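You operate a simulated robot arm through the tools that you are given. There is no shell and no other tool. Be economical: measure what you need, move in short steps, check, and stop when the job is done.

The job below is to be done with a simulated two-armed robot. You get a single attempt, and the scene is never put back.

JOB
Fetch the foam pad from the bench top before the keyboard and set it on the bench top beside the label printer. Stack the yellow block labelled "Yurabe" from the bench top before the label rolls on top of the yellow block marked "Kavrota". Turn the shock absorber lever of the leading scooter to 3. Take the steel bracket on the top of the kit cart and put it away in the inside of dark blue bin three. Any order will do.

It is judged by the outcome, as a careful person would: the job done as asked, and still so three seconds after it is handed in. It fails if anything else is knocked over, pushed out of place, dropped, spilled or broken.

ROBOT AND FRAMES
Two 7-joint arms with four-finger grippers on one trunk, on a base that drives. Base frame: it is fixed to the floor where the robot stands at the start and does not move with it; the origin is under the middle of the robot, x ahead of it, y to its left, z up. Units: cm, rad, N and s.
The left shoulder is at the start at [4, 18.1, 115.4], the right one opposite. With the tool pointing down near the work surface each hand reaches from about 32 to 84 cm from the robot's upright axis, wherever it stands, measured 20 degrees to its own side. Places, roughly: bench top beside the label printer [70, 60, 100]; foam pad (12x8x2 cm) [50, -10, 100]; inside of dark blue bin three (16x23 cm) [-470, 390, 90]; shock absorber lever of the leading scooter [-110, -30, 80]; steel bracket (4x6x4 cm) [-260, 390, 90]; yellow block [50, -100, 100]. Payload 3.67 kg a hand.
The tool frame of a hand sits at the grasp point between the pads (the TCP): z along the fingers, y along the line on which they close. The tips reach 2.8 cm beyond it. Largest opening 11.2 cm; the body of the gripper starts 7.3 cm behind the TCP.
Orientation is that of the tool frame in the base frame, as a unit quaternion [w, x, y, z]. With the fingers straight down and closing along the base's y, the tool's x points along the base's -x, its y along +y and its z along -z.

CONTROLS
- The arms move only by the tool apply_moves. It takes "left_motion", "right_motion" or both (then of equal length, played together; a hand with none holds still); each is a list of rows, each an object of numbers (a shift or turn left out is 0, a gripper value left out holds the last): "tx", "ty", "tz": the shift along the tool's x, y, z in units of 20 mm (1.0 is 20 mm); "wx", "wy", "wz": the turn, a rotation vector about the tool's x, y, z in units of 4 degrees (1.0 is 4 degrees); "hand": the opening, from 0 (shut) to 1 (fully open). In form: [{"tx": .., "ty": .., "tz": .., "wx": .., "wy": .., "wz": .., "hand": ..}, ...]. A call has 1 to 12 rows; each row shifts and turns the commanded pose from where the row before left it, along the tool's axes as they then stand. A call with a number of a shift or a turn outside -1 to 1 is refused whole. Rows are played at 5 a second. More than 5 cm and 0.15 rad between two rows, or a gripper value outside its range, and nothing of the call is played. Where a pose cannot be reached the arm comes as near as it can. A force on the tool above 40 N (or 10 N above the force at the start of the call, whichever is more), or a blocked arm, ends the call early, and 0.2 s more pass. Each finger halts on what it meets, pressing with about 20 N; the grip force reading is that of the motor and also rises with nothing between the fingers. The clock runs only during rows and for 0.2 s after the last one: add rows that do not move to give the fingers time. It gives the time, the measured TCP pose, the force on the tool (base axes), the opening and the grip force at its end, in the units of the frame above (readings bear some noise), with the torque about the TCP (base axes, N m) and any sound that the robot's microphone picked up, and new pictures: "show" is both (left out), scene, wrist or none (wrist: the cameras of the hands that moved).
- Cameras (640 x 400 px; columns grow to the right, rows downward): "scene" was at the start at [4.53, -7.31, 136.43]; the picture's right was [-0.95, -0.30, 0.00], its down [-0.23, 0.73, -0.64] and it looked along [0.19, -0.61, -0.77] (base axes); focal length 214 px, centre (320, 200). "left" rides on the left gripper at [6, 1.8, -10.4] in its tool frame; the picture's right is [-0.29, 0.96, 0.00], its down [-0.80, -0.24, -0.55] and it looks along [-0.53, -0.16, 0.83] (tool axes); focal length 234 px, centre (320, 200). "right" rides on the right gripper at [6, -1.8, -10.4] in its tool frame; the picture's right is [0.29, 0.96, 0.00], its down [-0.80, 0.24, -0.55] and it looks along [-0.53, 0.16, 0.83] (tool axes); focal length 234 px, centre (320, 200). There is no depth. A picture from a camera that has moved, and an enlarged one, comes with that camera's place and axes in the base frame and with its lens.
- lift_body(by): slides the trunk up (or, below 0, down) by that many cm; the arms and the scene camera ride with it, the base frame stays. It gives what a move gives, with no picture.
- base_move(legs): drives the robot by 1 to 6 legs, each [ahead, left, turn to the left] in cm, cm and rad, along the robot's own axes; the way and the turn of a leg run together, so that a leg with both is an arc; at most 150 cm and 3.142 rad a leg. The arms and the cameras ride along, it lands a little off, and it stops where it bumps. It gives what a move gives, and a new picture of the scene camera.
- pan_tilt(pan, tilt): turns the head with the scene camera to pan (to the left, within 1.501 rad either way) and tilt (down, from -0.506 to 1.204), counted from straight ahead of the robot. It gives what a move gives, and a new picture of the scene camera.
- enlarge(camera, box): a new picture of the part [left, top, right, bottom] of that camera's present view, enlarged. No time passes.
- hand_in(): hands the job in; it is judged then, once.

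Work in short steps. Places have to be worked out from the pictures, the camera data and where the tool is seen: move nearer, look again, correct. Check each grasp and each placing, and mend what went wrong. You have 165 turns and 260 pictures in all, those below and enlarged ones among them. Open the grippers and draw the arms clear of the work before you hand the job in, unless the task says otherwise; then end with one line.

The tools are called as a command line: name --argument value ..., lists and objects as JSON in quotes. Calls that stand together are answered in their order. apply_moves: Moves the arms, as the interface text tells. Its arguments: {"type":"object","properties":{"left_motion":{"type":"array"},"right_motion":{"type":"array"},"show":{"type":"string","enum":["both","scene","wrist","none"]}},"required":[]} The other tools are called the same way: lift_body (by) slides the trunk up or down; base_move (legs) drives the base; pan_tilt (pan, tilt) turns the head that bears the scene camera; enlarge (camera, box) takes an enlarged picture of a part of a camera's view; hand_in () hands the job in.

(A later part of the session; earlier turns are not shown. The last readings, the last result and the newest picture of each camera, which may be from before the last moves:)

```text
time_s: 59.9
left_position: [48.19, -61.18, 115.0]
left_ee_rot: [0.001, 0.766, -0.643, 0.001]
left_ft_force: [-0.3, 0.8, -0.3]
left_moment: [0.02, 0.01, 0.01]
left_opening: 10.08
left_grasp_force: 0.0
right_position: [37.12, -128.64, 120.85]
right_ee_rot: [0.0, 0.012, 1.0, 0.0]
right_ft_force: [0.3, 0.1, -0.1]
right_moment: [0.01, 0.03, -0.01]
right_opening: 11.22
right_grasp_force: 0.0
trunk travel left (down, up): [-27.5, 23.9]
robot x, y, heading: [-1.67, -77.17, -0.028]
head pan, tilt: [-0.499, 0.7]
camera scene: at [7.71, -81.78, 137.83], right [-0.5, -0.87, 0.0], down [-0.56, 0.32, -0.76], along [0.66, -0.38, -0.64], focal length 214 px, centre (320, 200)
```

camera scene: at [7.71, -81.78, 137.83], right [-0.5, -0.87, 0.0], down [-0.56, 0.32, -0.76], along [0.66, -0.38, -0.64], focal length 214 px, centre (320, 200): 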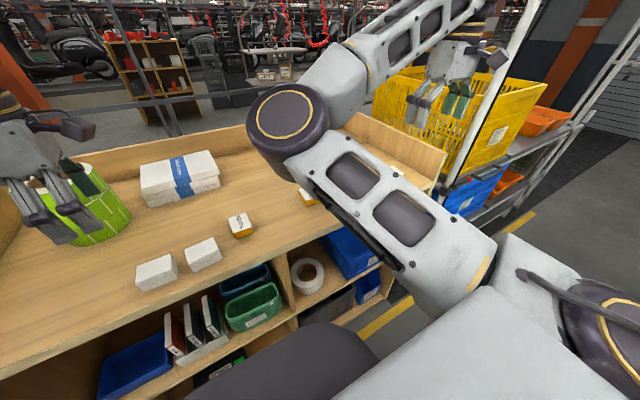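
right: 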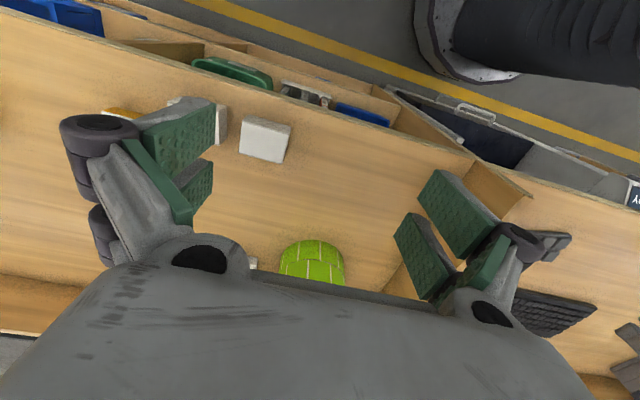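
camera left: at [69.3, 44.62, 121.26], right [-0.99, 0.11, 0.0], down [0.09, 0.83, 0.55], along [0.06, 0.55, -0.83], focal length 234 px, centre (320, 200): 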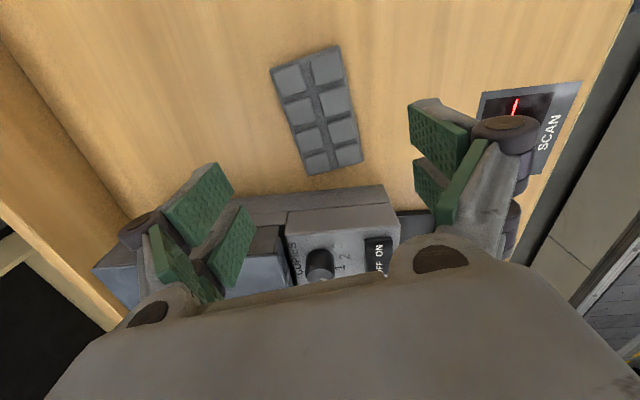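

I see white and yellow blocks, and the labels have to be read. I enlarge that area and look again with the head turned to the middle.

enlarge --camera "scene" --box '[120, 170, 340, 300]'

pan_tilt --pan 0.1 --tilt 0.7

enlarge --camera "scene" --box '[220, 170, 500, 330]'

```text
2.91 times, centred on (230, 235) of scene
camera zoom: at [7.71, -81.78, 137.83], right [-0.5, -0.87, 0.0], down [-0.56, 0.32, -0.76], along [0.66, -0.38, -0.64], focal length 624 px, centre (582, 98)
```

zoom: 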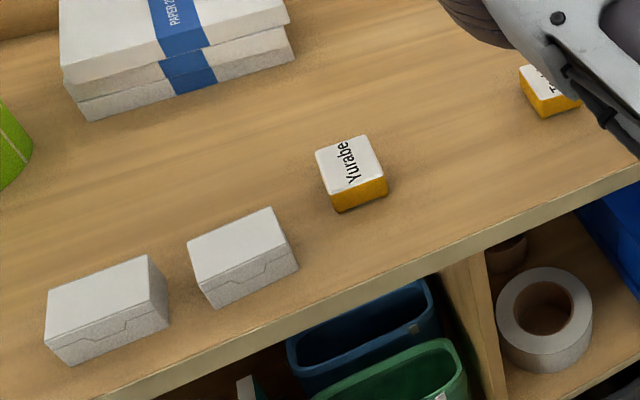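

```text
time_s: 60.9
left_position: [48.08, -61.35, 114.97]
left_ee_rot: [0.001, 0.767, -0.642, 0.001]
left_ft_force: [0.1, -0.5, 0.4]
left_moment: [0.01, 0.0, 0.0]
left_opening: 10.1
left_grasp_force: 0.1
right_position: [37.13, -128.74, 120.89]
right_ee_rot: [-0.001, 0.012, 1.0, 0.0]
right_ft_force: [0.4, -0.4, 0.7]
right_moment: [-0.01, -0.02, 0.0]
right_opening: 11.24
right_grasp_force: 0.0
trunk travel left (down, up): [-27.5, 23.9]
robot x, y, heading: [-1.9, -77.6, -0.024]
head pan, tilt: [0.099, 0.7]
camera scene: at [8.83, -76.91, 137.83], right [0.07, -1.0, 0.0], down [-0.64, -0.05, -0.76], along [0.76, 0.06, -0.64], focal length 214 px, centre (320, 200)
```

scene: 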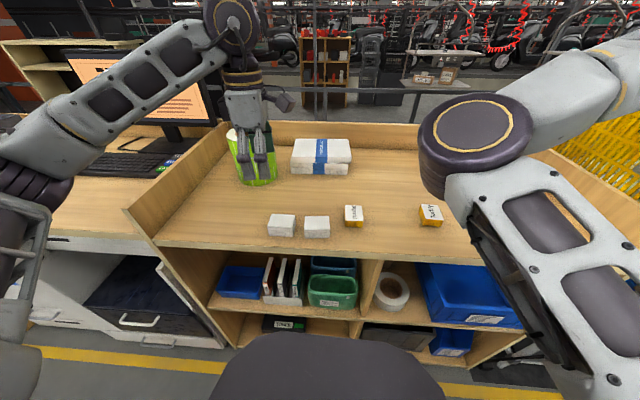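

```text
2.29 times, centred on (360, 250) of scene
camera zoom: at [8.83, -76.91, 137.83], right [0.07, -1.0, 0.0], down [-0.64, -0.05, -0.76], along [0.76, 0.06, -0.64], focal length 490 px, centre (229, 86)
```

zoom: 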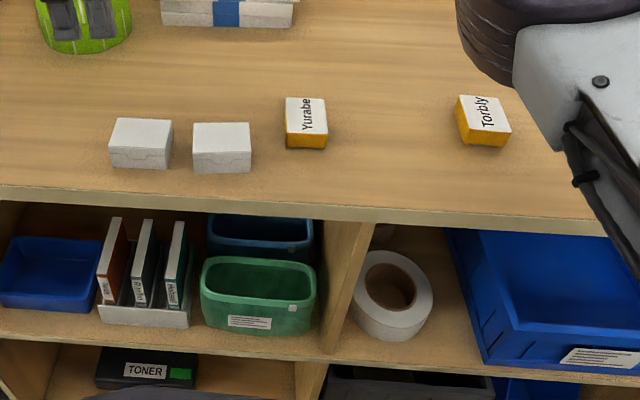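

Yurabe is at about (53, -83) and the near neighbour is "Torbly". A third yellow block, presumably Kavrota, is further right near (51, -133), hidden by the right arm. I drive left a little to bring Yurabe into the right hand's natural area and reach forward.

base_move --legs '[[0, 15, 0.028]]'

apply_moves --right_motion '[{"tx": -1}, {"tx": -1}, {"tx": -1}, {"tx": -1}, {"tx": -1}, {"tx": -1}, {"ty": 1}, {"ty": 1}, {"ty": 1}, {"ty": 1}, {"ty": 1}, {"ty": 1}]' --show "both"

```text
time_s: 62.4
left_position: [47.9, -44.56, 114.94]
left_ee_rot: [0.0, 0.775, -0.632, 0.001]
left_ft_force: [0.0, -0.5, 0.1]
left_moment: [0.0, 0.01, 0.01]
left_opening: 10.07
left_grasp_force: 0.0
right_position: [38.59, -112.28, 120.95]
right_ee_rot: [0.0, 0.0, 1.0, 0.0]
right_ft_force: [0.1, -0.3, 0.8]
right_moment: [-0.02, -0.01, 0.0]
right_opening: 11.18
right_grasp_force: 0.1
trunk travel left (down, up): [-27.5, 23.9]
robot x, y, heading: [-1.86, -62.2, -0.001]
head pan, tilt: [0.099, 0.7]
camera scene: at [8.98, -61.32, 137.83], right [0.1, -0.99, 0.0], down [-0.64, -0.07, -0.76], along [0.76, 0.08, -0.64], focal length 214 px, centre (320, 200)
```

scene: 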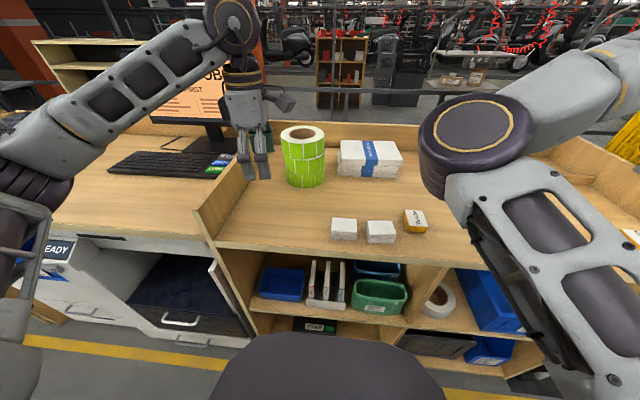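

```text
time_s: 65.0
left_position: [47.81, -44.43, 114.87]
left_ee_rot: [0.0, 0.774, -0.633, 0.001]
left_ft_force: [0.0, -1.0, -0.3]
left_moment: [0.03, 0.0, 0.0]
left_opening: 10.09
left_grasp_force: 0.1
right_position: [51.0, -108.67, 120.85]
right_ee_rot: [0.0, -0.001, 1.0, 0.0]
right_ft_force: [0.6, -0.4, 0.3]
right_moment: [-0.01, -0.01, -0.01]
right_opening: 11.18
right_grasp_force: 0.0
right hand out of reach, approached as far as the arm can: row 8, 9, 10, 11, 12
trunk travel left (down, up): [-27.5, 23.9]
robot x, y, heading: [-1.78, -61.84, -0.003]
head pan, tilt: [0.099, 0.7]
camera scene: at [8.98, -61.28, 137.83], right [0.1, -0.99, 0.0], down [-0.64, -0.07, -0.76], along [0.76, 0.08, -0.64], focal length 214 px, centre (320, 200)
camera right: at [45.27, -110.55, 131.15], right [-0.29, 0.96, 0.0], down [0.8, 0.24, 0.55], along [0.53, 0.16, -0.83], focal length 234 px, centre (320, 200)
```

scene: 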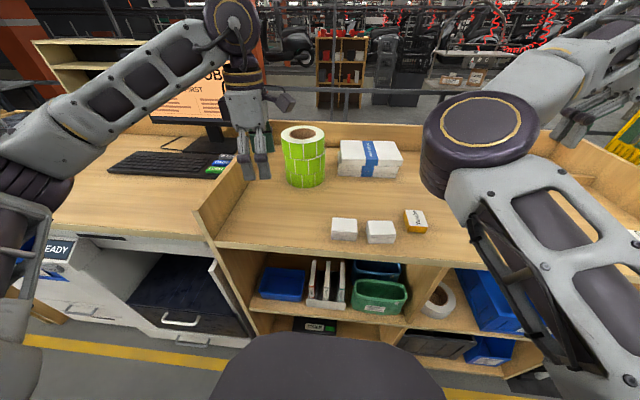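
right: 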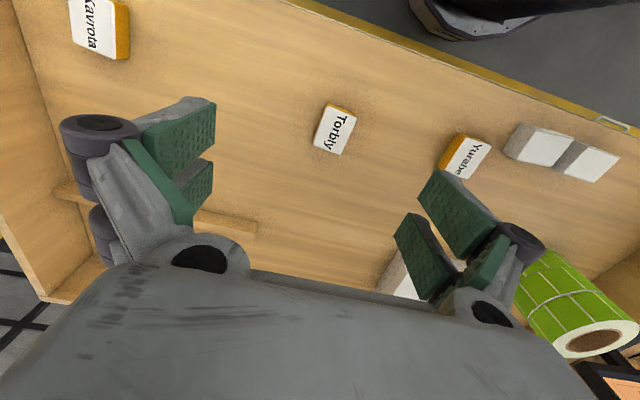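

All three blocks are read: Kavrota near (51, -136), Torbly in the middle, Yurabe near (53, -83.5). This arm's posture keeps its hand well to the right, so I drive to bring the hand over Yurabe instead.

apply_moves --right_motion '[{"ty": -1}, {"ty": -1}, {"ty": -1}, {"ty": -1}, {}]' --show "none"

base_move --legs '[[0, 33, 0]]'

apply_moves --right_motion '[{"tz": 0.5}, {}]' --show "wrist"

```text
time_s: 66.2
left_position: [47.9, -44.58, 115.04]
left_ee_rot: [0.002, 0.775, -0.632, 0.002]
left_ft_force: [0.1, -1.1, 0.0]
left_moment: [-0.02, 0.01, -0.01]
left_opening: 10.07
left_grasp_force: 0.1
right_position: [51.13, -116.68, 120.81]
right_ee_rot: [-0.001, -0.002, 1.0, 0.0]
right_ft_force: [0.9, 0.6, -0.4]
right_moment: [-0.07, 0.03, -0.01]
right_opening: 11.18
right_grasp_force: 0.1
trunk travel left (down, up): [-27.5, 23.9]
robot x, y, heading: [-1.72, -62.27, 0.001]
head pan, tilt: [0.099, 0.7]
```

```text
time_s: 68.4
left_position: [47.34, -10.98, 115.05]
left_ee_rot: [0.002, 0.778, -0.628, 0.002]
left_ft_force: [-0.2, 0.4, 0.2]
left_moment: [-0.01, 0.02, -0.03]
left_opening: 10.08
left_grasp_force: 0.2
right_position: [51.41, -83.22, 120.77]
right_ee_rot: [0.001, -0.007, 1.0, 0.0]
right_ft_force: [0.0, 0.8, 0.6]
right_moment: [0.0, -0.03, 0.01]
right_opening: 11.18
right_grasp_force: 0.0
trunk travel left (down, up): [-27.5, 23.9]
robot x, y, heading: [-2.08, -29.59, 0.014]
head pan, tilt: [0.099, 0.7]
camera scene: at [8.69, -28.23, 137.83], right [0.11, -0.99, 0.0], down [-0.64, -0.07, -0.76], along [0.76, 0.09, -0.64], focal length 214 px, centre (320, 200)
```

scene: 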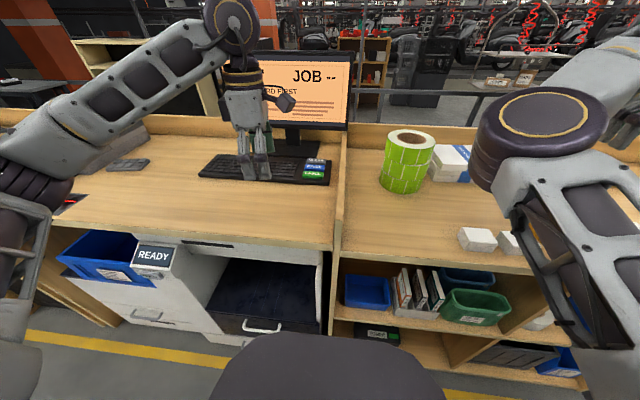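

```text
time_s: 69.0
left_position: [47.23, -11.03, 114.98]
left_ee_rot: [0.002, 0.778, -0.628, 0.003]
left_ft_force: [0.4, 0.1, -0.3]
left_moment: [-0.02, -0.01, -0.02]
left_opening: 10.09
left_grasp_force: 0.0
right_position: [51.53, -83.12, 119.84]
right_ee_rot: [0.0, -0.007, 1.0, 0.0]
right_ft_force: [0.0, -0.5, 0.3]
right_moment: [-0.01, 0.01, 0.01]
right_opening: 11.22
right_grasp_force: 0.0
trunk travel left (down, up): [-27.5, 23.9]
robot x, y, heading: [-1.97, -29.65, 0.012]
head pan, tilt: [0.099, 0.7]
camera right: at [45.66, -85.0, 130.19], right [-0.3, 0.95, 0.0], down [0.79, 0.25, 0.55], along [0.53, 0.17, -0.83], focal length 234 px, centre (320, 200)
```

right: 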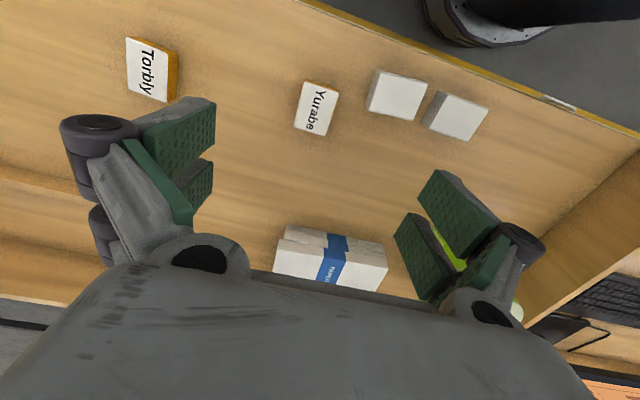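

Yurabe is at about (52.9, -83.2) and nearly square to the axes, 5 cm wide along y. I narrow the hand, centre it and descend partway.

apply_moves --right_motion '[{"tx": -0.72, "hand": 0.78}, {"tz": 1}, {"tz": 1}, {"tz": 1}, {"tz": 1}, {"tz": 1}, {"tz": 1}, {"tz": 1}, {"tz": 1}, {}]' --show "wrist"

```text
time_s: 71.2
left_position: [47.34, -10.98, 115.02]
left_ee_rot: [0.001, 0.778, -0.628, 0.002]
left_ft_force: [-0.1, 1.0, 0.1]
left_moment: [0.02, -0.01, -0.03]
left_opening: 10.05
left_grasp_force: 0.1
right_position: [52.99, -83.35, 103.77]
right_ee_rot: [0.0, -0.006, 1.0, 0.0]
right_ft_force: [0.2, 0.1, 0.6]
right_moment: [-0.02, -0.04, 0.02]
right_opening: 8.73
right_grasp_force: 0.2
trunk travel left (down, up): [-27.5, 23.9]
robot x, y, heading: [-1.77, -29.18, 0.015]
head pan, tilt: [0.099, 0.7]
camera right: at [47.16, -85.17, 114.16], right [-0.3, 0.95, 0.0], down [0.79, 0.25, 0.55], along [0.53, 0.17, -0.83], focal length 234 px, centre (320, 200)
```

right: 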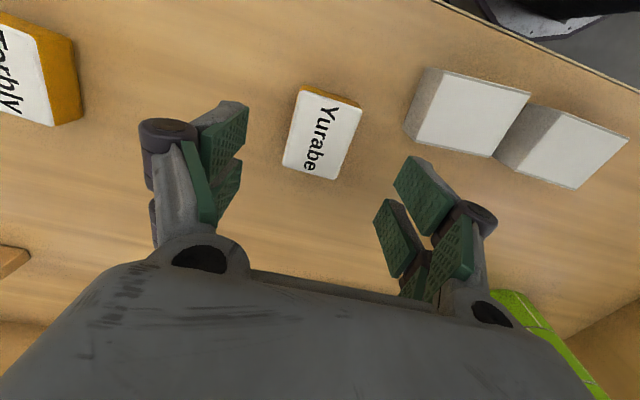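

The block's top is at z 96. To stay clear of the white block I narrow the opening to about 7 cm, then descend to grip height.

apply_moves --right_motion '[{"hand": 0.64}, {"tz": 0.7}, {"tz": 0.7}, {"tz": 0.7}, {"tz": 0.4}, {}]' --show "wrist"

```text
time_s: 72.6
left_position: [47.26, -11.09, 115.01]
left_ee_rot: [0.0, 0.778, -0.628, 0.002]
left_ft_force: [-0.2, -0.4, -0.1]
left_moment: [-0.01, -0.01, -0.01]
left_opening: 10.08
left_grasp_force: 0.1
right_position: [52.9, -82.99, 98.79]
right_ee_rot: [0.0, -0.007, 1.0, 0.001]
right_ft_force: [-0.3, -0.7, 0.2]
right_moment: [-0.01, 0.01, 0.01]
right_opening: 7.2
right_grasp_force: 0.0
trunk travel left (down, up): [-27.5, 23.9]
robot x, y, heading: [-2.31, -29.4, 0.013]
head pan, tilt: [0.099, 0.7]
camera right: at [47.1, -84.94, 109.28], right [-0.3, 0.95, 0.0], down [0.79, 0.25, 0.55], along [0.53, 0.17, -0.83], focal length 234 px, centre (320, 200)
```

right: 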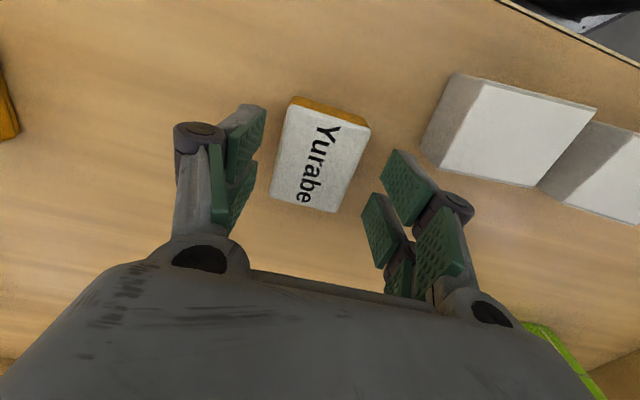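

The block is well centred between the fingers. I lower slightly and close.

apply_moves --right_motion '[{"tz": 0.3}, {"hand": 0.5}, {"hand": 0.4}, {"hand": 0.3}, {}, {}]' --show "wrist"

```text
time_s: 74.0
left_position: [47.52, -11.13, 115.03]
left_ee_rot: [0.0, 0.779, -0.627, 0.003]
left_ft_force: [0.2, 1.1, 0.2]
left_moment: [0.0, 0.0, 0.02]
left_opening: 10.06
left_grasp_force: 0.0
right_position: [52.84, -83.13, 98.38]
right_ee_rot: [0.0, -0.008, 1.0, 0.0]
right_ft_force: [0.2, 0.8, 0.8]
right_moment: [0.0, 0.01, -0.02]
right_opening: 4.94
right_grasp_force: 19.9
trunk travel left (down, up): [-27.5, 23.9]
robot x, y, heading: [-1.82, -29.46, 0.014]
head pan, tilt: [0.099, 0.7]
camera right: at [47.12, -85.02, 108.63], right [-0.3, 0.95, 0.0], down [0.79, 0.25, 0.55], along [0.53, 0.17, -0.83], focal length 234 px, centre (320, 200)
```

right: 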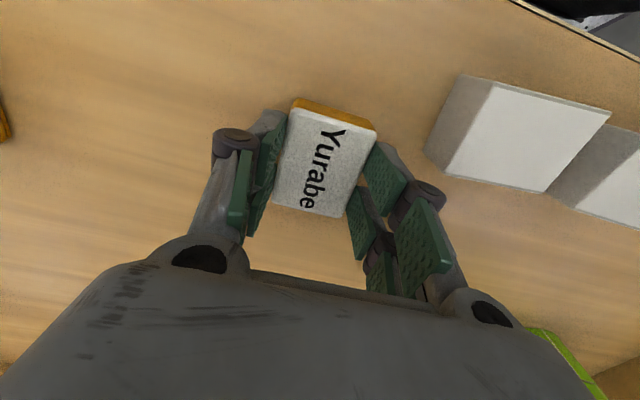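

Gripped at 4.94 cm. I lift to z about 119 and drive right in two parts toward Kavrota.

apply_moves --right_motion '[{"tz": -1}, {"tz": -1}, {"tz": -1}, {"tz": -1}, {"tz": -1}, {"tz": -1}, {"tz": -1}, {"tz": -1}, {"tz": -1}, {"tz": -1}, {}]' --show "none"

base_move --legs '[[0, -40, -0.014]]'

apply_moves --right_motion '[{}]' --show "wrist"

```text
time_s: 76.4
left_position: [47.42, -11.06, 114.98]
left_ee_rot: [0.001, 0.778, -0.628, 0.001]
left_ft_force: [0.2, 0.4, -0.3]
left_moment: [0.04, 0.0, 0.0]
left_opening: 10.09
left_grasp_force: 0.0
right_position: [53.03, -82.94, 118.19]
right_ee_rot: [-0.001, -0.006, 1.0, 0.0]
right_ft_force: [0.7, 0.1, -1.0]
right_moment: [-0.01, 0.04, -0.02]
right_opening: 4.95
right_grasp_force: 19.5
trunk travel left (down, up): [-27.5, 23.9]
robot x, y, heading: [-2.01, -29.3, 0.013]
head pan, tilt: [0.099, 0.7]
```

```text
time_s: 78.9
left_position: [47.97, -52.16, 115.16]
left_ee_rot: [0.001, 0.773, -0.634, 0.001]
left_ft_force: [-0.3, -0.2, -0.1]
left_moment: [-0.02, -0.01, 0.01]
left_opening: 10.06
left_grasp_force: 0.2
right_position: [52.45, -124.17, 118.31]
right_ee_rot: [0.0, 0.0, 1.0, 0.0]
right_ft_force: [-0.7, 0.2, -0.8]
right_moment: [0.04, 0.02, -0.01]
right_opening: 4.94
right_grasp_force: 20.1
trunk travel left (down, up): [-27.5, 23.9]
robot x, y, heading: [-1.69, -69.56, -0.001]
head pan, tilt: [0.099, 0.7]
camera scene: at [8.96, -68.67, 137.83], right [0.1, -1.0, 0.0], down [-0.64, -0.06, -0.76], along [0.76, 0.07, -0.64], focal length 214 px, centre (320, 200)
```

scene: 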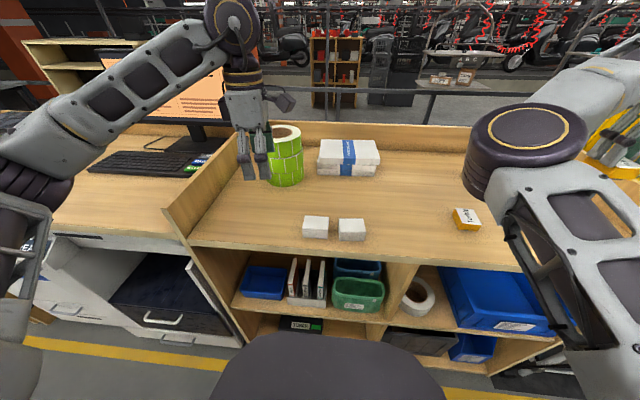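

```text
time_s: 79.3
left_position: [47.8, -51.92, 115.0]
left_ee_rot: [0.002, 0.773, -0.634, 0.002]
left_ft_force: [-0.2, -0.2, -0.1]
left_moment: [-0.02, -0.02, 0.0]
left_opening: 10.09
left_grasp_force: 0.0
right_position: [52.36, -124.02, 118.32]
right_ee_rot: [0.0, 0.001, 1.0, 0.0]
right_ft_force: [1.1, 0.8, -0.1]
right_moment: [-0.03, 0.02, -0.01]
right_opening: 4.96
right_grasp_force: 19.9
trunk travel left (down, up): [-27.5, 23.9]
robot x, y, heading: [-2.1, -69.54, 0.003]
head pan, tilt: [0.099, 0.7]
camera right: at [46.57, -125.89, 128.7], right [-0.29, 0.96, 0.0], down [0.8, 0.24, 0.55], along [0.53, 0.16, -0.83], focal length 234 px, centre (320, 200)
```

right: 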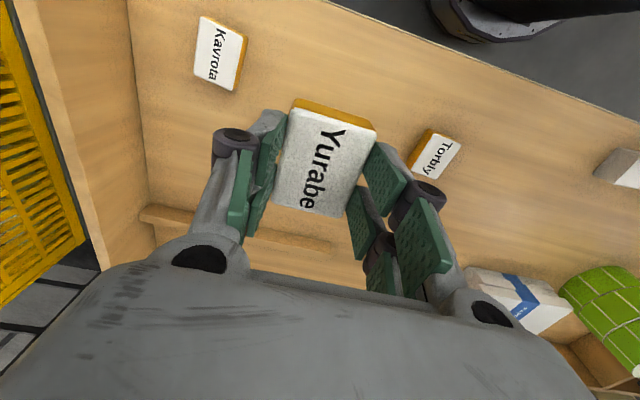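

Kavrota is at about (51.2, -137.3), turned about 6° clockwise. I drive the rest, turn the hand 6° to match, and look again.

base_move --legs '[[0, -12.5, 0]]'

apply_moves --right_motion '[{"wz": 0.75}, {"wz": 0.75}, {}]' --show "wrist"

```text
time_s: 80.6
left_position: [47.92, -64.58, 115.0]
left_ee_rot: [0.001, 0.775, -0.632, 0.002]
left_ft_force: [0.3, 0.3, 0.3]
left_moment: [-0.01, 0.0, 0.0]
left_opening: 10.11
left_grasp_force: 0.0
right_position: [52.67, -136.64, 118.26]
right_ee_rot: [0.0, -0.002, 1.0, 0.0]
right_ft_force: [0.6, -0.3, 0.2]
right_moment: [-0.02, 0.03, 0.0]
right_opening: 4.95
right_grasp_force: 20.1
trunk travel left (down, up): [-27.5, 23.9]
robot x, y, heading: [-1.86, -82.14, -0.001]
head pan, tilt: [0.099, 0.7]
camera scene: at [8.95, -81.25, 137.83], right [0.1, -0.99, 0.0], down [-0.64, -0.07, -0.76], along [0.76, 0.08, -0.64], focal length 214 px, centre (320, 200)
```

scene: 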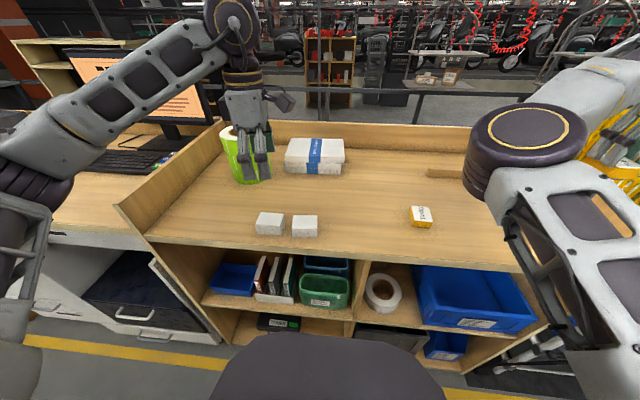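

```text
time_s: 81.4
left_position: [47.91, -64.44, 114.99]
left_ee_rot: [0.001, 0.775, -0.632, 0.002]
left_ft_force: [-0.4, -0.7, -0.7]
left_moment: [0.01, -0.01, -0.01]
left_opening: 10.07
left_grasp_force: 0.1
right_position: [52.55, -136.63, 118.27]
right_ee_rot: [0.0, 0.051, 0.999, 0.0]
right_ft_force: [0.3, -0.2, 0.6]
right_moment: [-0.05, 0.04, -0.01]
right_opening: 4.96
right_grasp_force: 20.2
trunk travel left (down, up): [-27.5, 23.9]
robot x, y, heading: [-1.56, -82.07, 0.003]
head pan, tilt: [0.099, 0.7]
camera right: at [46.63, -137.86, 128.7], right [-0.19, 0.98, 0.0], down [0.82, 0.16, 0.55], along [0.54, 0.1, -0.83], focal length 234 px, centre (320, 200)
```

right: 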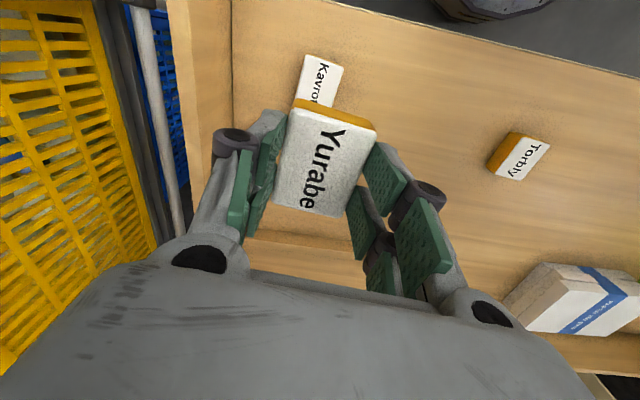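

The Kavrota centre refines to (51.05, -137.4), and the held block sits about (+0.3, -0.2) from the TCP. I correct for both and lower to about z 106.

apply_moves --right_motion '[{"tx": 0.5, "ty": -0.2, "wz": 0.3}, {"tx": 0.37, "ty": -0.18}, {"tz": 1}, {"tz": 1}, {"tz": 1}, {"tz": 1}, {"tz": 1}, {"tz": 0.5}, {}]' --show "wrist"

```text
time_s: 83.4
left_position: [47.83, -64.52, 114.97]
left_ee_rot: [0.002, 0.775, -0.632, 0.003]
left_ft_force: [0.1, -1.1, -0.4]
left_moment: [0.01, 0.02, 0.01]
left_opening: 10.08
left_grasp_force: 0.0
right_position: [50.8, -137.02, 107.2]
right_ee_rot: [-0.001, 0.062, 0.998, 0.0]
right_ft_force: [0.3, -0.4, -1.0]
right_moment: [-0.02, 0.01, -0.02]
right_opening: 4.97
right_grasp_force: 19.8
trunk travel left (down, up): [-27.5, 23.9]
robot x, y, heading: [-1.75, -81.93, 0.002]
head pan, tilt: [0.099, 0.7]
camera right: at [44.82, -138.2, 117.63], right [-0.17, 0.99, 0.0], down [0.82, 0.14, 0.55], along [0.55, 0.09, -0.83], focal length 234 px, centre (320, 200)
```

right: 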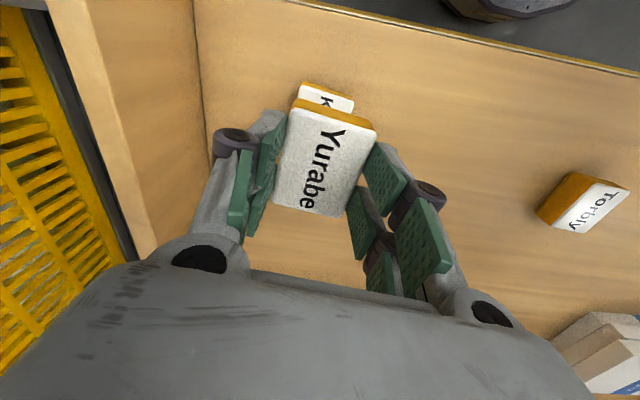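

The alignment checks out to within a few millimetres. I lower the block onto Kavrota, slowing at the end.

apply_moves --right_motion '[{"tz": 0.8}, {"tz": 0.8}, {"tz": 0.6}, {"tz": 0.3}, {"tz": 0.15}, {"tz": 0.15}, {}]' --show "wrist"

```text
time_s: 85.0
left_position: [47.96, -64.59, 115.03]
left_ee_rot: [0.001, 0.774, -0.633, 0.003]
left_ft_force: [0.0, 1.0, -0.3]
left_moment: [0.01, 0.0, 0.01]
left_opening: 10.09
left_grasp_force: 0.0
right_position: [50.76, -137.12, 101.79]
right_ee_rot: [0.0, 0.062, 0.998, 0.0]
right_ft_force: [-0.1, 0.5, -0.7]
right_moment: [-0.04, -0.02, -0.03]
right_opening: 4.94
right_grasp_force: 20.3
trunk travel left (down, up): [-27.5, 23.9]
robot x, y, heading: [-1.66, -82.38, 0.006]
head pan, tilt: [0.099, 0.7]
camera right: at [44.74, -138.17, 112.15], right [-0.17, 0.99, 0.0], down [0.82, 0.14, 0.55], along [0.55, 0.09, -0.83], focal length 234 px, centre (320, 200)
```

right: 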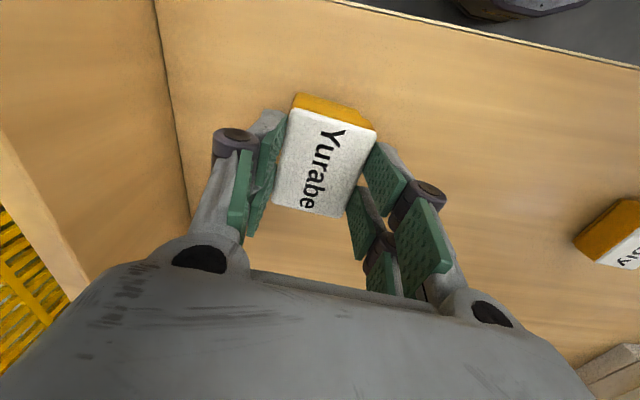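

It is almost seated, with no force yet. I lower in very small steps until it touches.

apply_moves --right_motion '[{"tz": 0.1}, {"tz": 0.07}, {}]' --show "none"

```text
time_s: 85.8
left_position: [47.72, -64.49, 115.01]
left_ee_rot: [0.001, 0.775, -0.632, 0.003]
left_ft_force: [0.5, -0.1, 1.0]
left_moment: [0.03, -0.01, 0.0]
left_opening: 10.07
left_grasp_force: 0.1
right_position: [50.86, -136.96, 101.39]
right_ee_rot: [0.001, 0.062, 0.998, 0.0]
right_ft_force: [1.7, -1.8, 7.6]
right_moment: [-0.04, -0.08, -0.01]
right_opening: 4.94
right_grasp_force: 20.4
trunk travel left (down, up): [-27.5, 23.9]
robot x, y, heading: [-1.82, -82.33, 0.006]
head pan, tilt: [0.099, 0.7]
```

A contact force of 7.6 N shows the block rests on Kavrota. I open a little, then rise straight up.

apply_moves --right_motion '[{"hand": 0.5}, {"hand": 0.56}, {"hand": 0.62}, {}, {"tz": -0.5}, {"tz": -1}, {"tz": -1}, {"tz": -1}, {"tz": -1}, {"tz": -1}, {"tz": -1}, {"tz": -1}]' --show "wrist"

```text
time_s: 88.4
left_position: [47.76, -64.55, 115.03]
left_ee_rot: [0.0, 0.774, -0.633, 0.002]
left_ft_force: [-0.1, 0.0, 0.3]
left_moment: [0.01, -0.01, 0.03]
left_opening: 10.1
left_grasp_force: 0.1
right_position: [50.89, -137.08, 116.41]
right_ee_rot: [0.001, 0.061, 0.998, -0.001]
right_ft_force: [0.1, -0.2, 0.4]
right_moment: [0.03, 0.01, 0.02]
right_opening: 6.95
right_grasp_force: 0.0
trunk travel left (down, up): [-27.5, 23.9]
robot x, y, heading: [-1.84, -82.23, 0.002]
head pan, tilt: [0.099, 0.7]
camera right: at [44.9, -138.11, 126.84], right [-0.17, 0.99, 0.0], down [0.82, 0.14, 0.55], along [0.55, 0.09, -0.83], focal length 234 px, centre (320, 200)
```

right: 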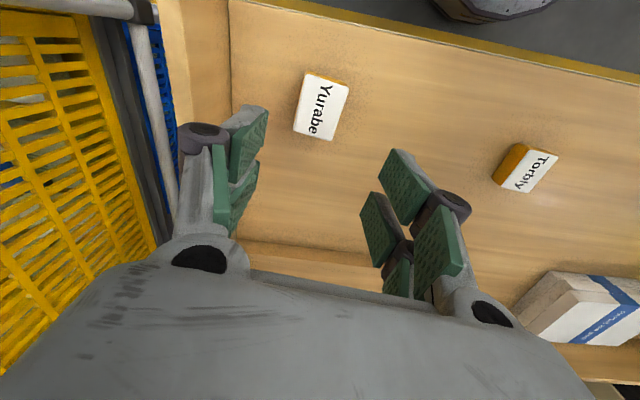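

Yurabe sits squarely on Kavrota. I draw both arms in and up, then move left along the aisle away from the crate.

apply_moves --left_motion '[{"tz": -1}, {"tz": -1}, {"ty": 1}, {"ty": 1}, {"ty": 1}, {"ty": 1}, {}, {}, {}, {}]' --right_motion '[{"tz": -1}, {"tz": -1}, {"tx": 1}, {"tx": 1}, {"tx": 1}, {"tx": 1}, {"tx": 1}, {"tx": 1}, {"tx": 1}, {"tx": 1}]' --show "none"

base_move --legs '[[-10, 45, 0]]'

pan_tilt --pan 1.5 --tilt 0.6

pan_tilt --pan -1.5 --tilt 0.6

```text
time_s: 90.6
left_position: [39.87, -65.99, 119.12]
left_ee_rot: [0.001, 0.774, -0.633, 0.002]
left_ft_force: [-0.2, -0.4, -0.1]
left_moment: [-0.02, -0.01, -0.04]
left_opening: 10.08
left_grasp_force: 0.1
right_position: [34.87, -134.95, 120.43]
right_ee_rot: [0.0, 0.061, 0.998, 0.0]
right_ft_force: [-0.2, 0.6, 0.3]
right_moment: [-0.01, 0.0, 0.0]
right_opening: 6.92
right_grasp_force: 0.0
trunk travel left (down, up): [-27.5, 23.9]
robot x, y, heading: [-1.62, -82.23, -0.002]
head pan, tilt: [0.099, 0.7]
```

```text
time_s: 93.4
left_position: [29.64, -21.03, 119.03]
left_ee_rot: [0.002, 0.776, -0.631, 0.003]
left_ft_force: [-0.4, 0.3, 0.4]
left_moment: [0.0, 0.0, 0.01]
left_opening: 10.06
left_grasp_force: 0.1
right_position: [24.93, -90.11, 120.33]
right_ee_rot: [0.0, 0.059, 0.998, 0.001]
right_ft_force: [-0.5, -0.2, 0.6]
right_moment: [0.01, -0.02, -0.01]
right_opening: 6.97
right_grasp_force: 0.1
trunk travel left (down, up): [-27.5, 23.9]
robot x, y, heading: [-11.9, -37.68, 0.004]
head pan, tilt: [0.099, 0.7]
camera scene: at [-1.36, -36.51, 137.83], right [0.11, -0.99, 0.0], down [-0.64, -0.07, -0.76], along [0.76, 0.08, -0.64], focal length 214 px, centre (320, 200)
```

scene: 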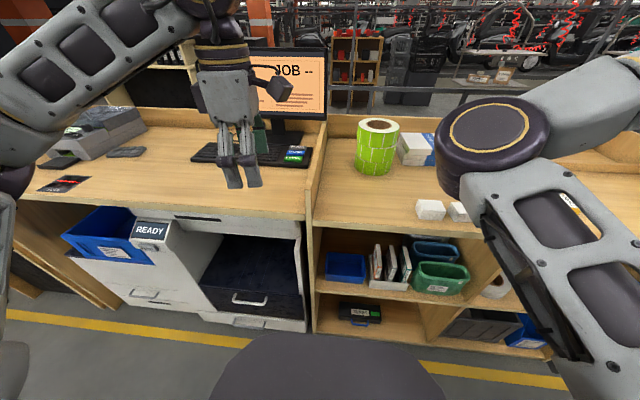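

```text
time_s: 94.9
left_position: [29.65, -21.04, 119.03]
left_ee_rot: [0.001, 0.776, -0.631, 0.002]
left_ft_force: [0.2, 0.0, 0.5]
left_moment: [-0.02, 0.03, -0.03]
left_opening: 10.1
left_grasp_force: 0.0
right_position: [24.82, -90.25, 120.37]
right_ee_rot: [0.0, 0.059, 0.998, 0.0]
right_ft_force: [0.1, 0.2, -0.4]
right_moment: [-0.01, 0.0, 0.02]
right_opening: 6.96
right_grasp_force: 0.0
trunk travel left (down, up): [-27.5, 23.9]
robot x, y, heading: [-12.04, -37.7, 0.006]
head pan, tilt: [1.499, 0.6]
camera scene: at [-9.22, -28.6, 138.69], right [1.0, -0.07, 0.0], down [-0.04, -0.56, -0.83], along [0.05, 0.82, -0.56], focal length 214 px, centre (320, 200)
```

scene: 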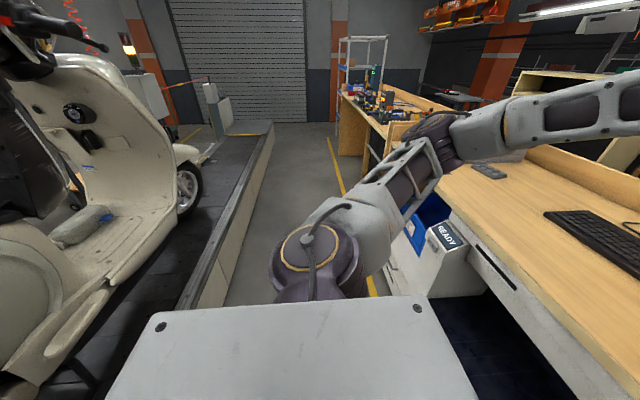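

```text
time_s: 97.5
left_position: [29.69, -21.02, 119.05]
left_ee_rot: [0.001, 0.776, -0.631, 0.002]
left_ft_force: [-0.3, 0.2, 0.1]
left_moment: [-0.01, 0.01, 0.02]
left_opening: 10.09
left_grasp_force: 0.1
right_position: [24.78, -90.17, 120.3]
right_ee_rot: [0.0, 0.06, 0.998, 0.0]
right_ft_force: [-0.3, -0.6, -0.1]
right_moment: [0.0, 0.01, 0.01]
right_opening: 6.94
right_grasp_force: 0.0
trunk travel left (down, up): [-27.5, 23.9]
robot x, y, heading: [-11.77, -37.54, 0.008]
head pan, tilt: [-1.499, 0.6]
camera scene: at [-9.11, -46.23, 138.69], right [-1.0, -0.08, 0.0], down [-0.04, 0.56, -0.83], along [0.06, -0.82, -0.56], focal length 214 px, centre (320, 200)
```

scene: 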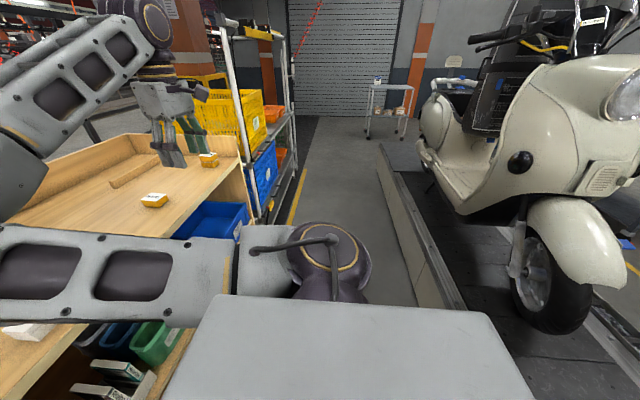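

The leading scooter is the one toward +y, with its rear shock near y -30. I move slightly toward the bench for room, then turn clockwise to face the scooters in two steps.

base_move --legs '[[8, 0, 0], [0, 0, -1.57]]'

pan_tilt --pan -0.9 --tilt 0.5

```text
time_s: 102.8
left_position: [12.56, -78.91, 118.97]
left_ee_rot: [-0.001, -0.105, 0.994, -0.001]
left_ft_force: [0.0, 0.0, -0.7]
left_moment: [0.01, -0.03, 0.04]
left_opening: 10.08
left_grasp_force: 0.1
right_position: [-56.55, -74.37, 120.45]
right_ee_rot: [0.001, 0.747, 0.665, 0.0]
right_ft_force: [0.1, -0.3, -0.4]
right_moment: [0.02, -0.02, 0.01]
right_opening: 6.95
right_grasp_force: 0.1
trunk travel left (down, up): [-27.5, 23.9]
robot x, y, heading: [-3.86, -37.43, -1.562]
head pan, tilt: [-1.499, 0.6]
camera scene: at [-12.71, -40.13, 138.69], right [-0.08, 1.0, 0.0], down [0.56, 0.05, -0.83], along [-0.82, -0.07, -0.56], focal length 214 px, centre (320, 200)
```

scene: 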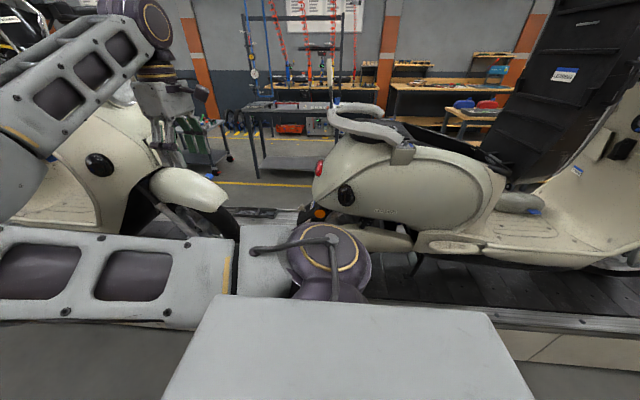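

```text
time_s: 103.8
left_position: [12.46, -78.99, 119.1]
left_ee_rot: [-0.003, -0.104, 0.995, 0.0]
left_ft_force: [-0.6, 1.5, 0.1]
left_moment: [-0.01, 0.0, -0.01]
left_opening: 10.07
left_grasp_force: 0.1
right_position: [-56.56, -74.36, 120.38]
right_ee_rot: [-0.001, 0.747, 0.665, 0.0]
right_ft_force: [-0.2, -0.3, -0.6]
right_moment: [0.01, 0.0, 0.0]
right_opening: 6.92
right_grasp_force: 0.0
trunk travel left (down, up): [-27.5, 23.9]
robot x, y, heading: [-3.91, -37.41, -1.561]
head pan, tilt: [-0.901, 0.499]
camera scene: at [-10.97, -45.12, 139.6], right [-0.63, 0.78, 0.0], down [0.37, 0.3, -0.88], along [-0.68, -0.55, -0.48], focal length 214 px, centre (320, 200)
```

scene: 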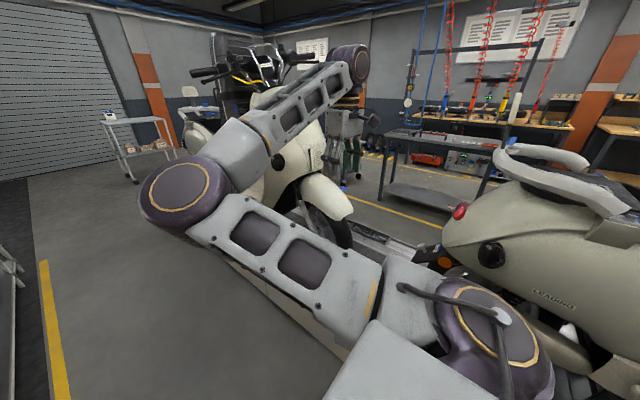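

The black round fitting low on the rear flank of the scooter marked "LEADING" is about (-105, -35, 80), which matches the lever's place. I finish the turn to face it and look closely.

base_move --legs '[[0, 0, -1.58]]'

pan_tilt --pan 0.0 --tilt 0.55

enlarge --camera "scene" --box '[220, 130, 420, 255]'

```text
time_s: 108.5
left_position: [-46.06, -52.53, 119.1]
left_ee_rot: [-0.002, 0.642, 0.767, 0.002]
left_ft_force: [0.2, 0.2, 0.9]
left_moment: [-0.02, -0.03, -0.02]
left_opening: 10.08
left_grasp_force: 0.1
right_position: [-39.38, 16.32, 120.34]
right_ee_rot: [0.0, 0.997, -0.074, 0.0]
right_ft_force: [0.0, 0.4, -0.3]
right_moment: [0.0, 0.02, 0.0]
right_opening: 6.92
right_grasp_force: 0.1
trunk travel left (down, up): [-27.5, 23.9]
robot x, y, heading: [-3.77, -37.6, 3.12]
head pan, tilt: [-0.901, 0.499]
camera scene: at [-11.44, -30.07, 139.6], right [0.8, 0.6, 0.0], down [0.29, -0.38, -0.88], along [-0.53, 0.7, -0.48], focal length 214 px, centre (320, 200)
```

scene: 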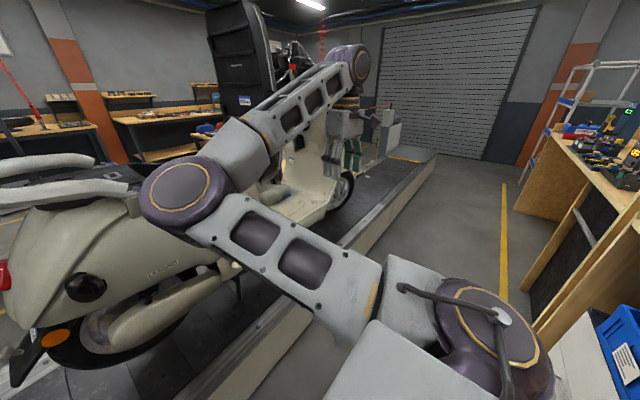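

```text
time_s: 109.7
left_position: [-46.09, -52.52, 118.96]
left_ee_rot: [-0.002, 0.642, 0.767, 0.001]
left_ft_force: [-0.5, -0.6, 0.1]
left_moment: [0.01, -0.02, -0.02]
left_opening: 10.08
left_grasp_force: 0.1
right_position: [-39.31, 16.37, 120.37]
right_ee_rot: [-0.001, 0.997, -0.073, 0.0]
right_ft_force: [-0.5, -0.1, 0.2]
right_moment: [-0.04, -0.01, -0.03]
right_opening: 6.93
right_grasp_force: 0.0
trunk travel left (down, up): [-27.5, 23.9]
robot x, y, heading: [-4.04, -36.93, 3.122]
head pan, tilt: [0.0, 0.55]
camera scene: at [-14.93, -37.12, 139.14], right [0.02, 1.0, 0.0], down [0.52, -0.01, -0.85], along [-0.85, 0.02, -0.52], focal length 214 px, centre (320, 200)
```

scene: 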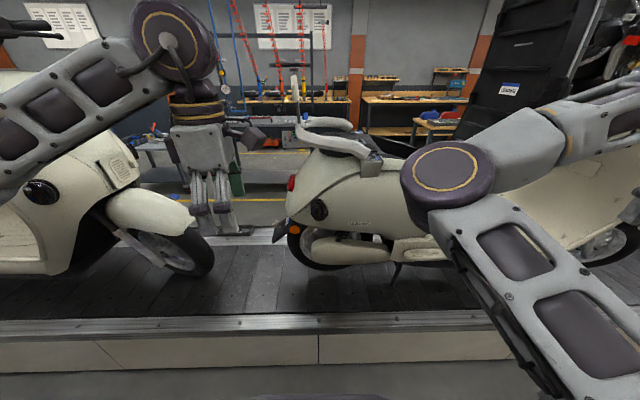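

```text
3.20 times, centred on (320, 192) of scene
camera zoom: at [-14.93, -37.12, 139.14], right [0.02, 1.0, 0.0], down [0.52, -0.01, -0.85], along [-0.85, 0.02, -0.52], focal length 686 px, centre (320, 224)
```

zoom: 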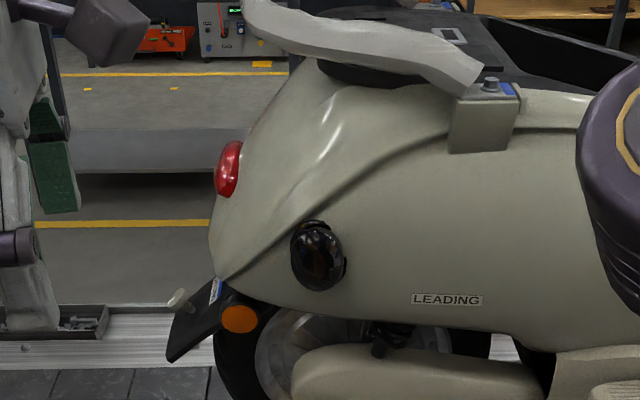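

I can't yet tell which part is the lever. I drive 18 cm closer and lower the trunk for a better view of the rear side.

base_move --legs '[[18, 0, 0.02]]'

enlarge --camera "scene" --box '[240, 150, 440, 275]'

```text
time_s: 111.2
left_position: [-63.41, -53.58, 119.04]
left_ee_rot: [-0.002, 0.631, 0.775, 0.002]
left_ft_force: [-0.7, -0.3, 0.4]
left_moment: [0.03, -0.05, 0.02]
left_opening: 10.09
left_grasp_force: 0.1
right_position: [-58.45, 15.5, 120.47]
right_ee_rot: [0.0, 0.998, -0.06, 0.0]
right_ft_force: [-0.3, 0.1, 0.2]
right_moment: [-0.02, -0.02, 0.03]
right_opening: 6.95
right_grasp_force: 0.1
trunk travel left (down, up): [-27.5, 23.9]
robot x, y, heading: [-21.68, -36.86, -3.138]
head pan, tilt: [0.0, 0.55]
camera scene: at [-32.7, -37.26, 139.14], right [0.0, 1.0, 0.0], down [0.52, 0.0, -0.85], along [-0.85, 0.0, -0.52], focal length 214 px, centre (320, 200)
```

scene: 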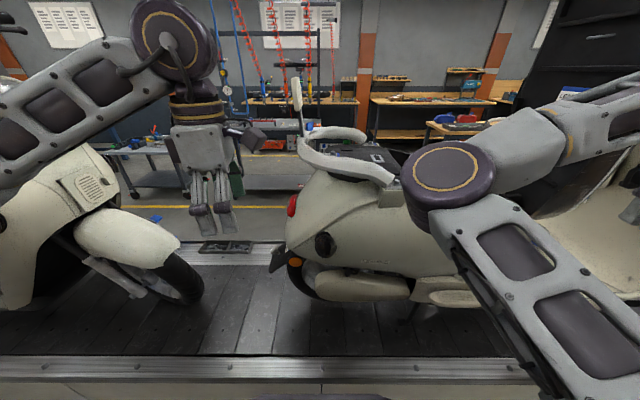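

```text
3.20 times, centred on (340, 212) of scene
camera zoom: at [-32.7, -37.26, 139.14], right [0.0, 1.0, 0.0], down [0.52, 0.0, -0.85], along [-0.85, 0.0, -0.52], focal length 686 px, centre (256, 160)
```

zoom: 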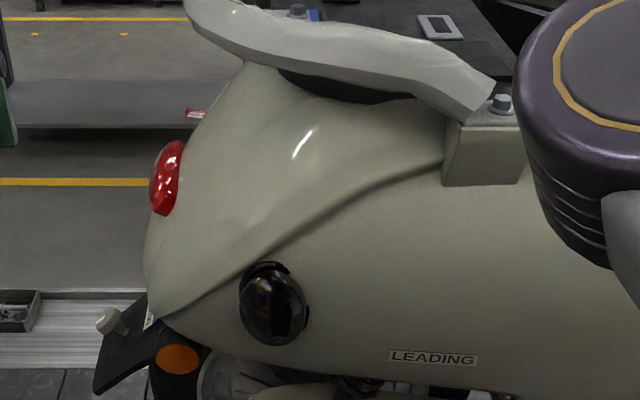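

By parallax the black round fitting is at about (-80, -36, 95) and looks like a lamp, while a small black nub sits at the shock below the body. I lower the trunk for a flatter view.

lift_body --by -24

pan_tilt --pan 0.0 --tilt 0.45

enlarge --camera "scene" --box '[260, 150, 460, 275]'

```text
time_s: 113.7
left_position: [-63.38, -53.56, 94.99]
left_ee_rot: [-0.003, 0.631, 0.775, 0.001]
left_ft_force: [-0.6, -0.4, 0.0]
left_moment: [0.03, 0.04, -0.01]
left_opening: 10.09
left_grasp_force: 0.0
right_position: [-58.47, 15.54, 96.25]
right_ee_rot: [0.0, 0.998, -0.06, -0.001]
right_ft_force: [-0.9, -0.2, -0.2]
right_moment: [-0.02, 0.01, -0.03]
right_opening: 6.92
right_grasp_force: 0.0
trunk travel left (down, up): [-3.5, 47.9]
robot x, y, heading: [-22.02, -37.59, -3.137]
head pan, tilt: [0.0, 0.55]
```

```text
time_s: 114.4
left_position: [-63.31, -53.53, 95.01]
left_ee_rot: [-0.003, 0.632, 0.775, 0.001]
left_ft_force: [0.2, -0.6, -0.3]
left_moment: [-0.01, -0.03, -0.03]
left_opening: 10.1
left_grasp_force: 0.2
right_position: [-58.57, 15.51, 96.28]
right_ee_rot: [0.0, 0.998, -0.059, 0.001]
right_ft_force: [-0.2, 0.2, -0.5]
right_moment: [-0.01, -0.04, 0.0]
right_opening: 6.94
right_grasp_force: 0.1
trunk travel left (down, up): [-3.5, 47.9]
robot x, y, heading: [-21.93, -37.32, -3.139]
head pan, tilt: [0.0, 0.45]
camera scene: at [-32.89, -37.26, 115.97], right [0.0, 1.0, 0.0], down [0.44, 0.0, -0.9], along [-0.9, 0.0, -0.44], focal length 214 px, centre (320, 200)
```

scene: 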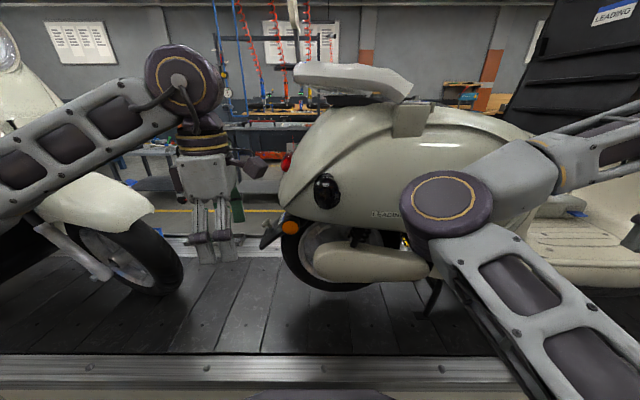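

```text
3.20 times, centred on (360, 212) of scene
camera zoom: at [-32.89, -37.26, 115.97], right [0.0, 1.0, 0.0], down [0.44, 0.0, -0.9], along [-0.9, 0.0, -0.44], focal length 686 px, centre (192, 160)
```

zoom: 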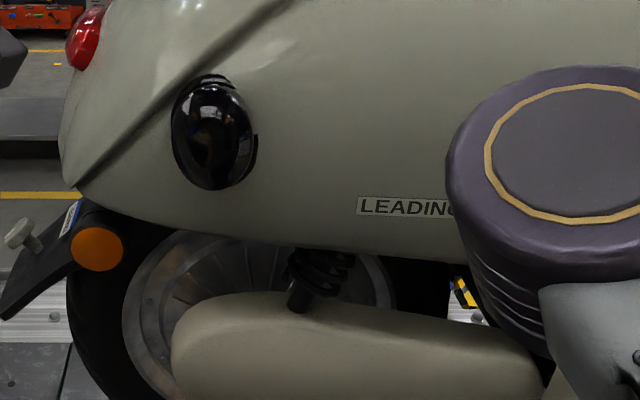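

Two views put the black nub of the shock at about (-84, -27.6, 77.5), which fits the lever. I zoom in hard on it.

enlarge --camera "scene" --box '[330, 222, 394, 262]'

```text
10.00 times, centred on (362, 242) of scene
camera zoom: at [-32.89, -37.26, 115.97], right [0.0, 1.0, 0.0], down [0.44, 0.0, -0.9], along [-0.9, 0.0, -0.44], focal length 2145 px, centre (-100, -220)
```

zoom: 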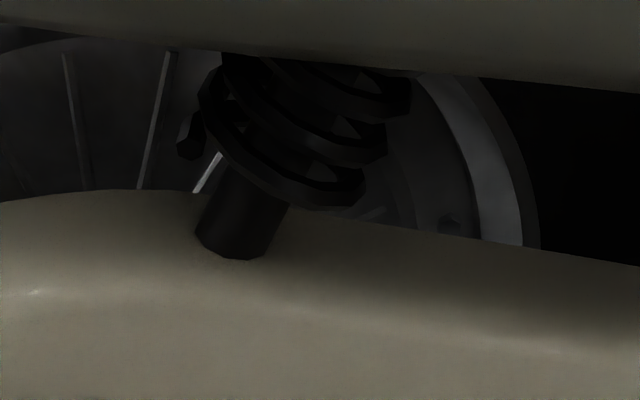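

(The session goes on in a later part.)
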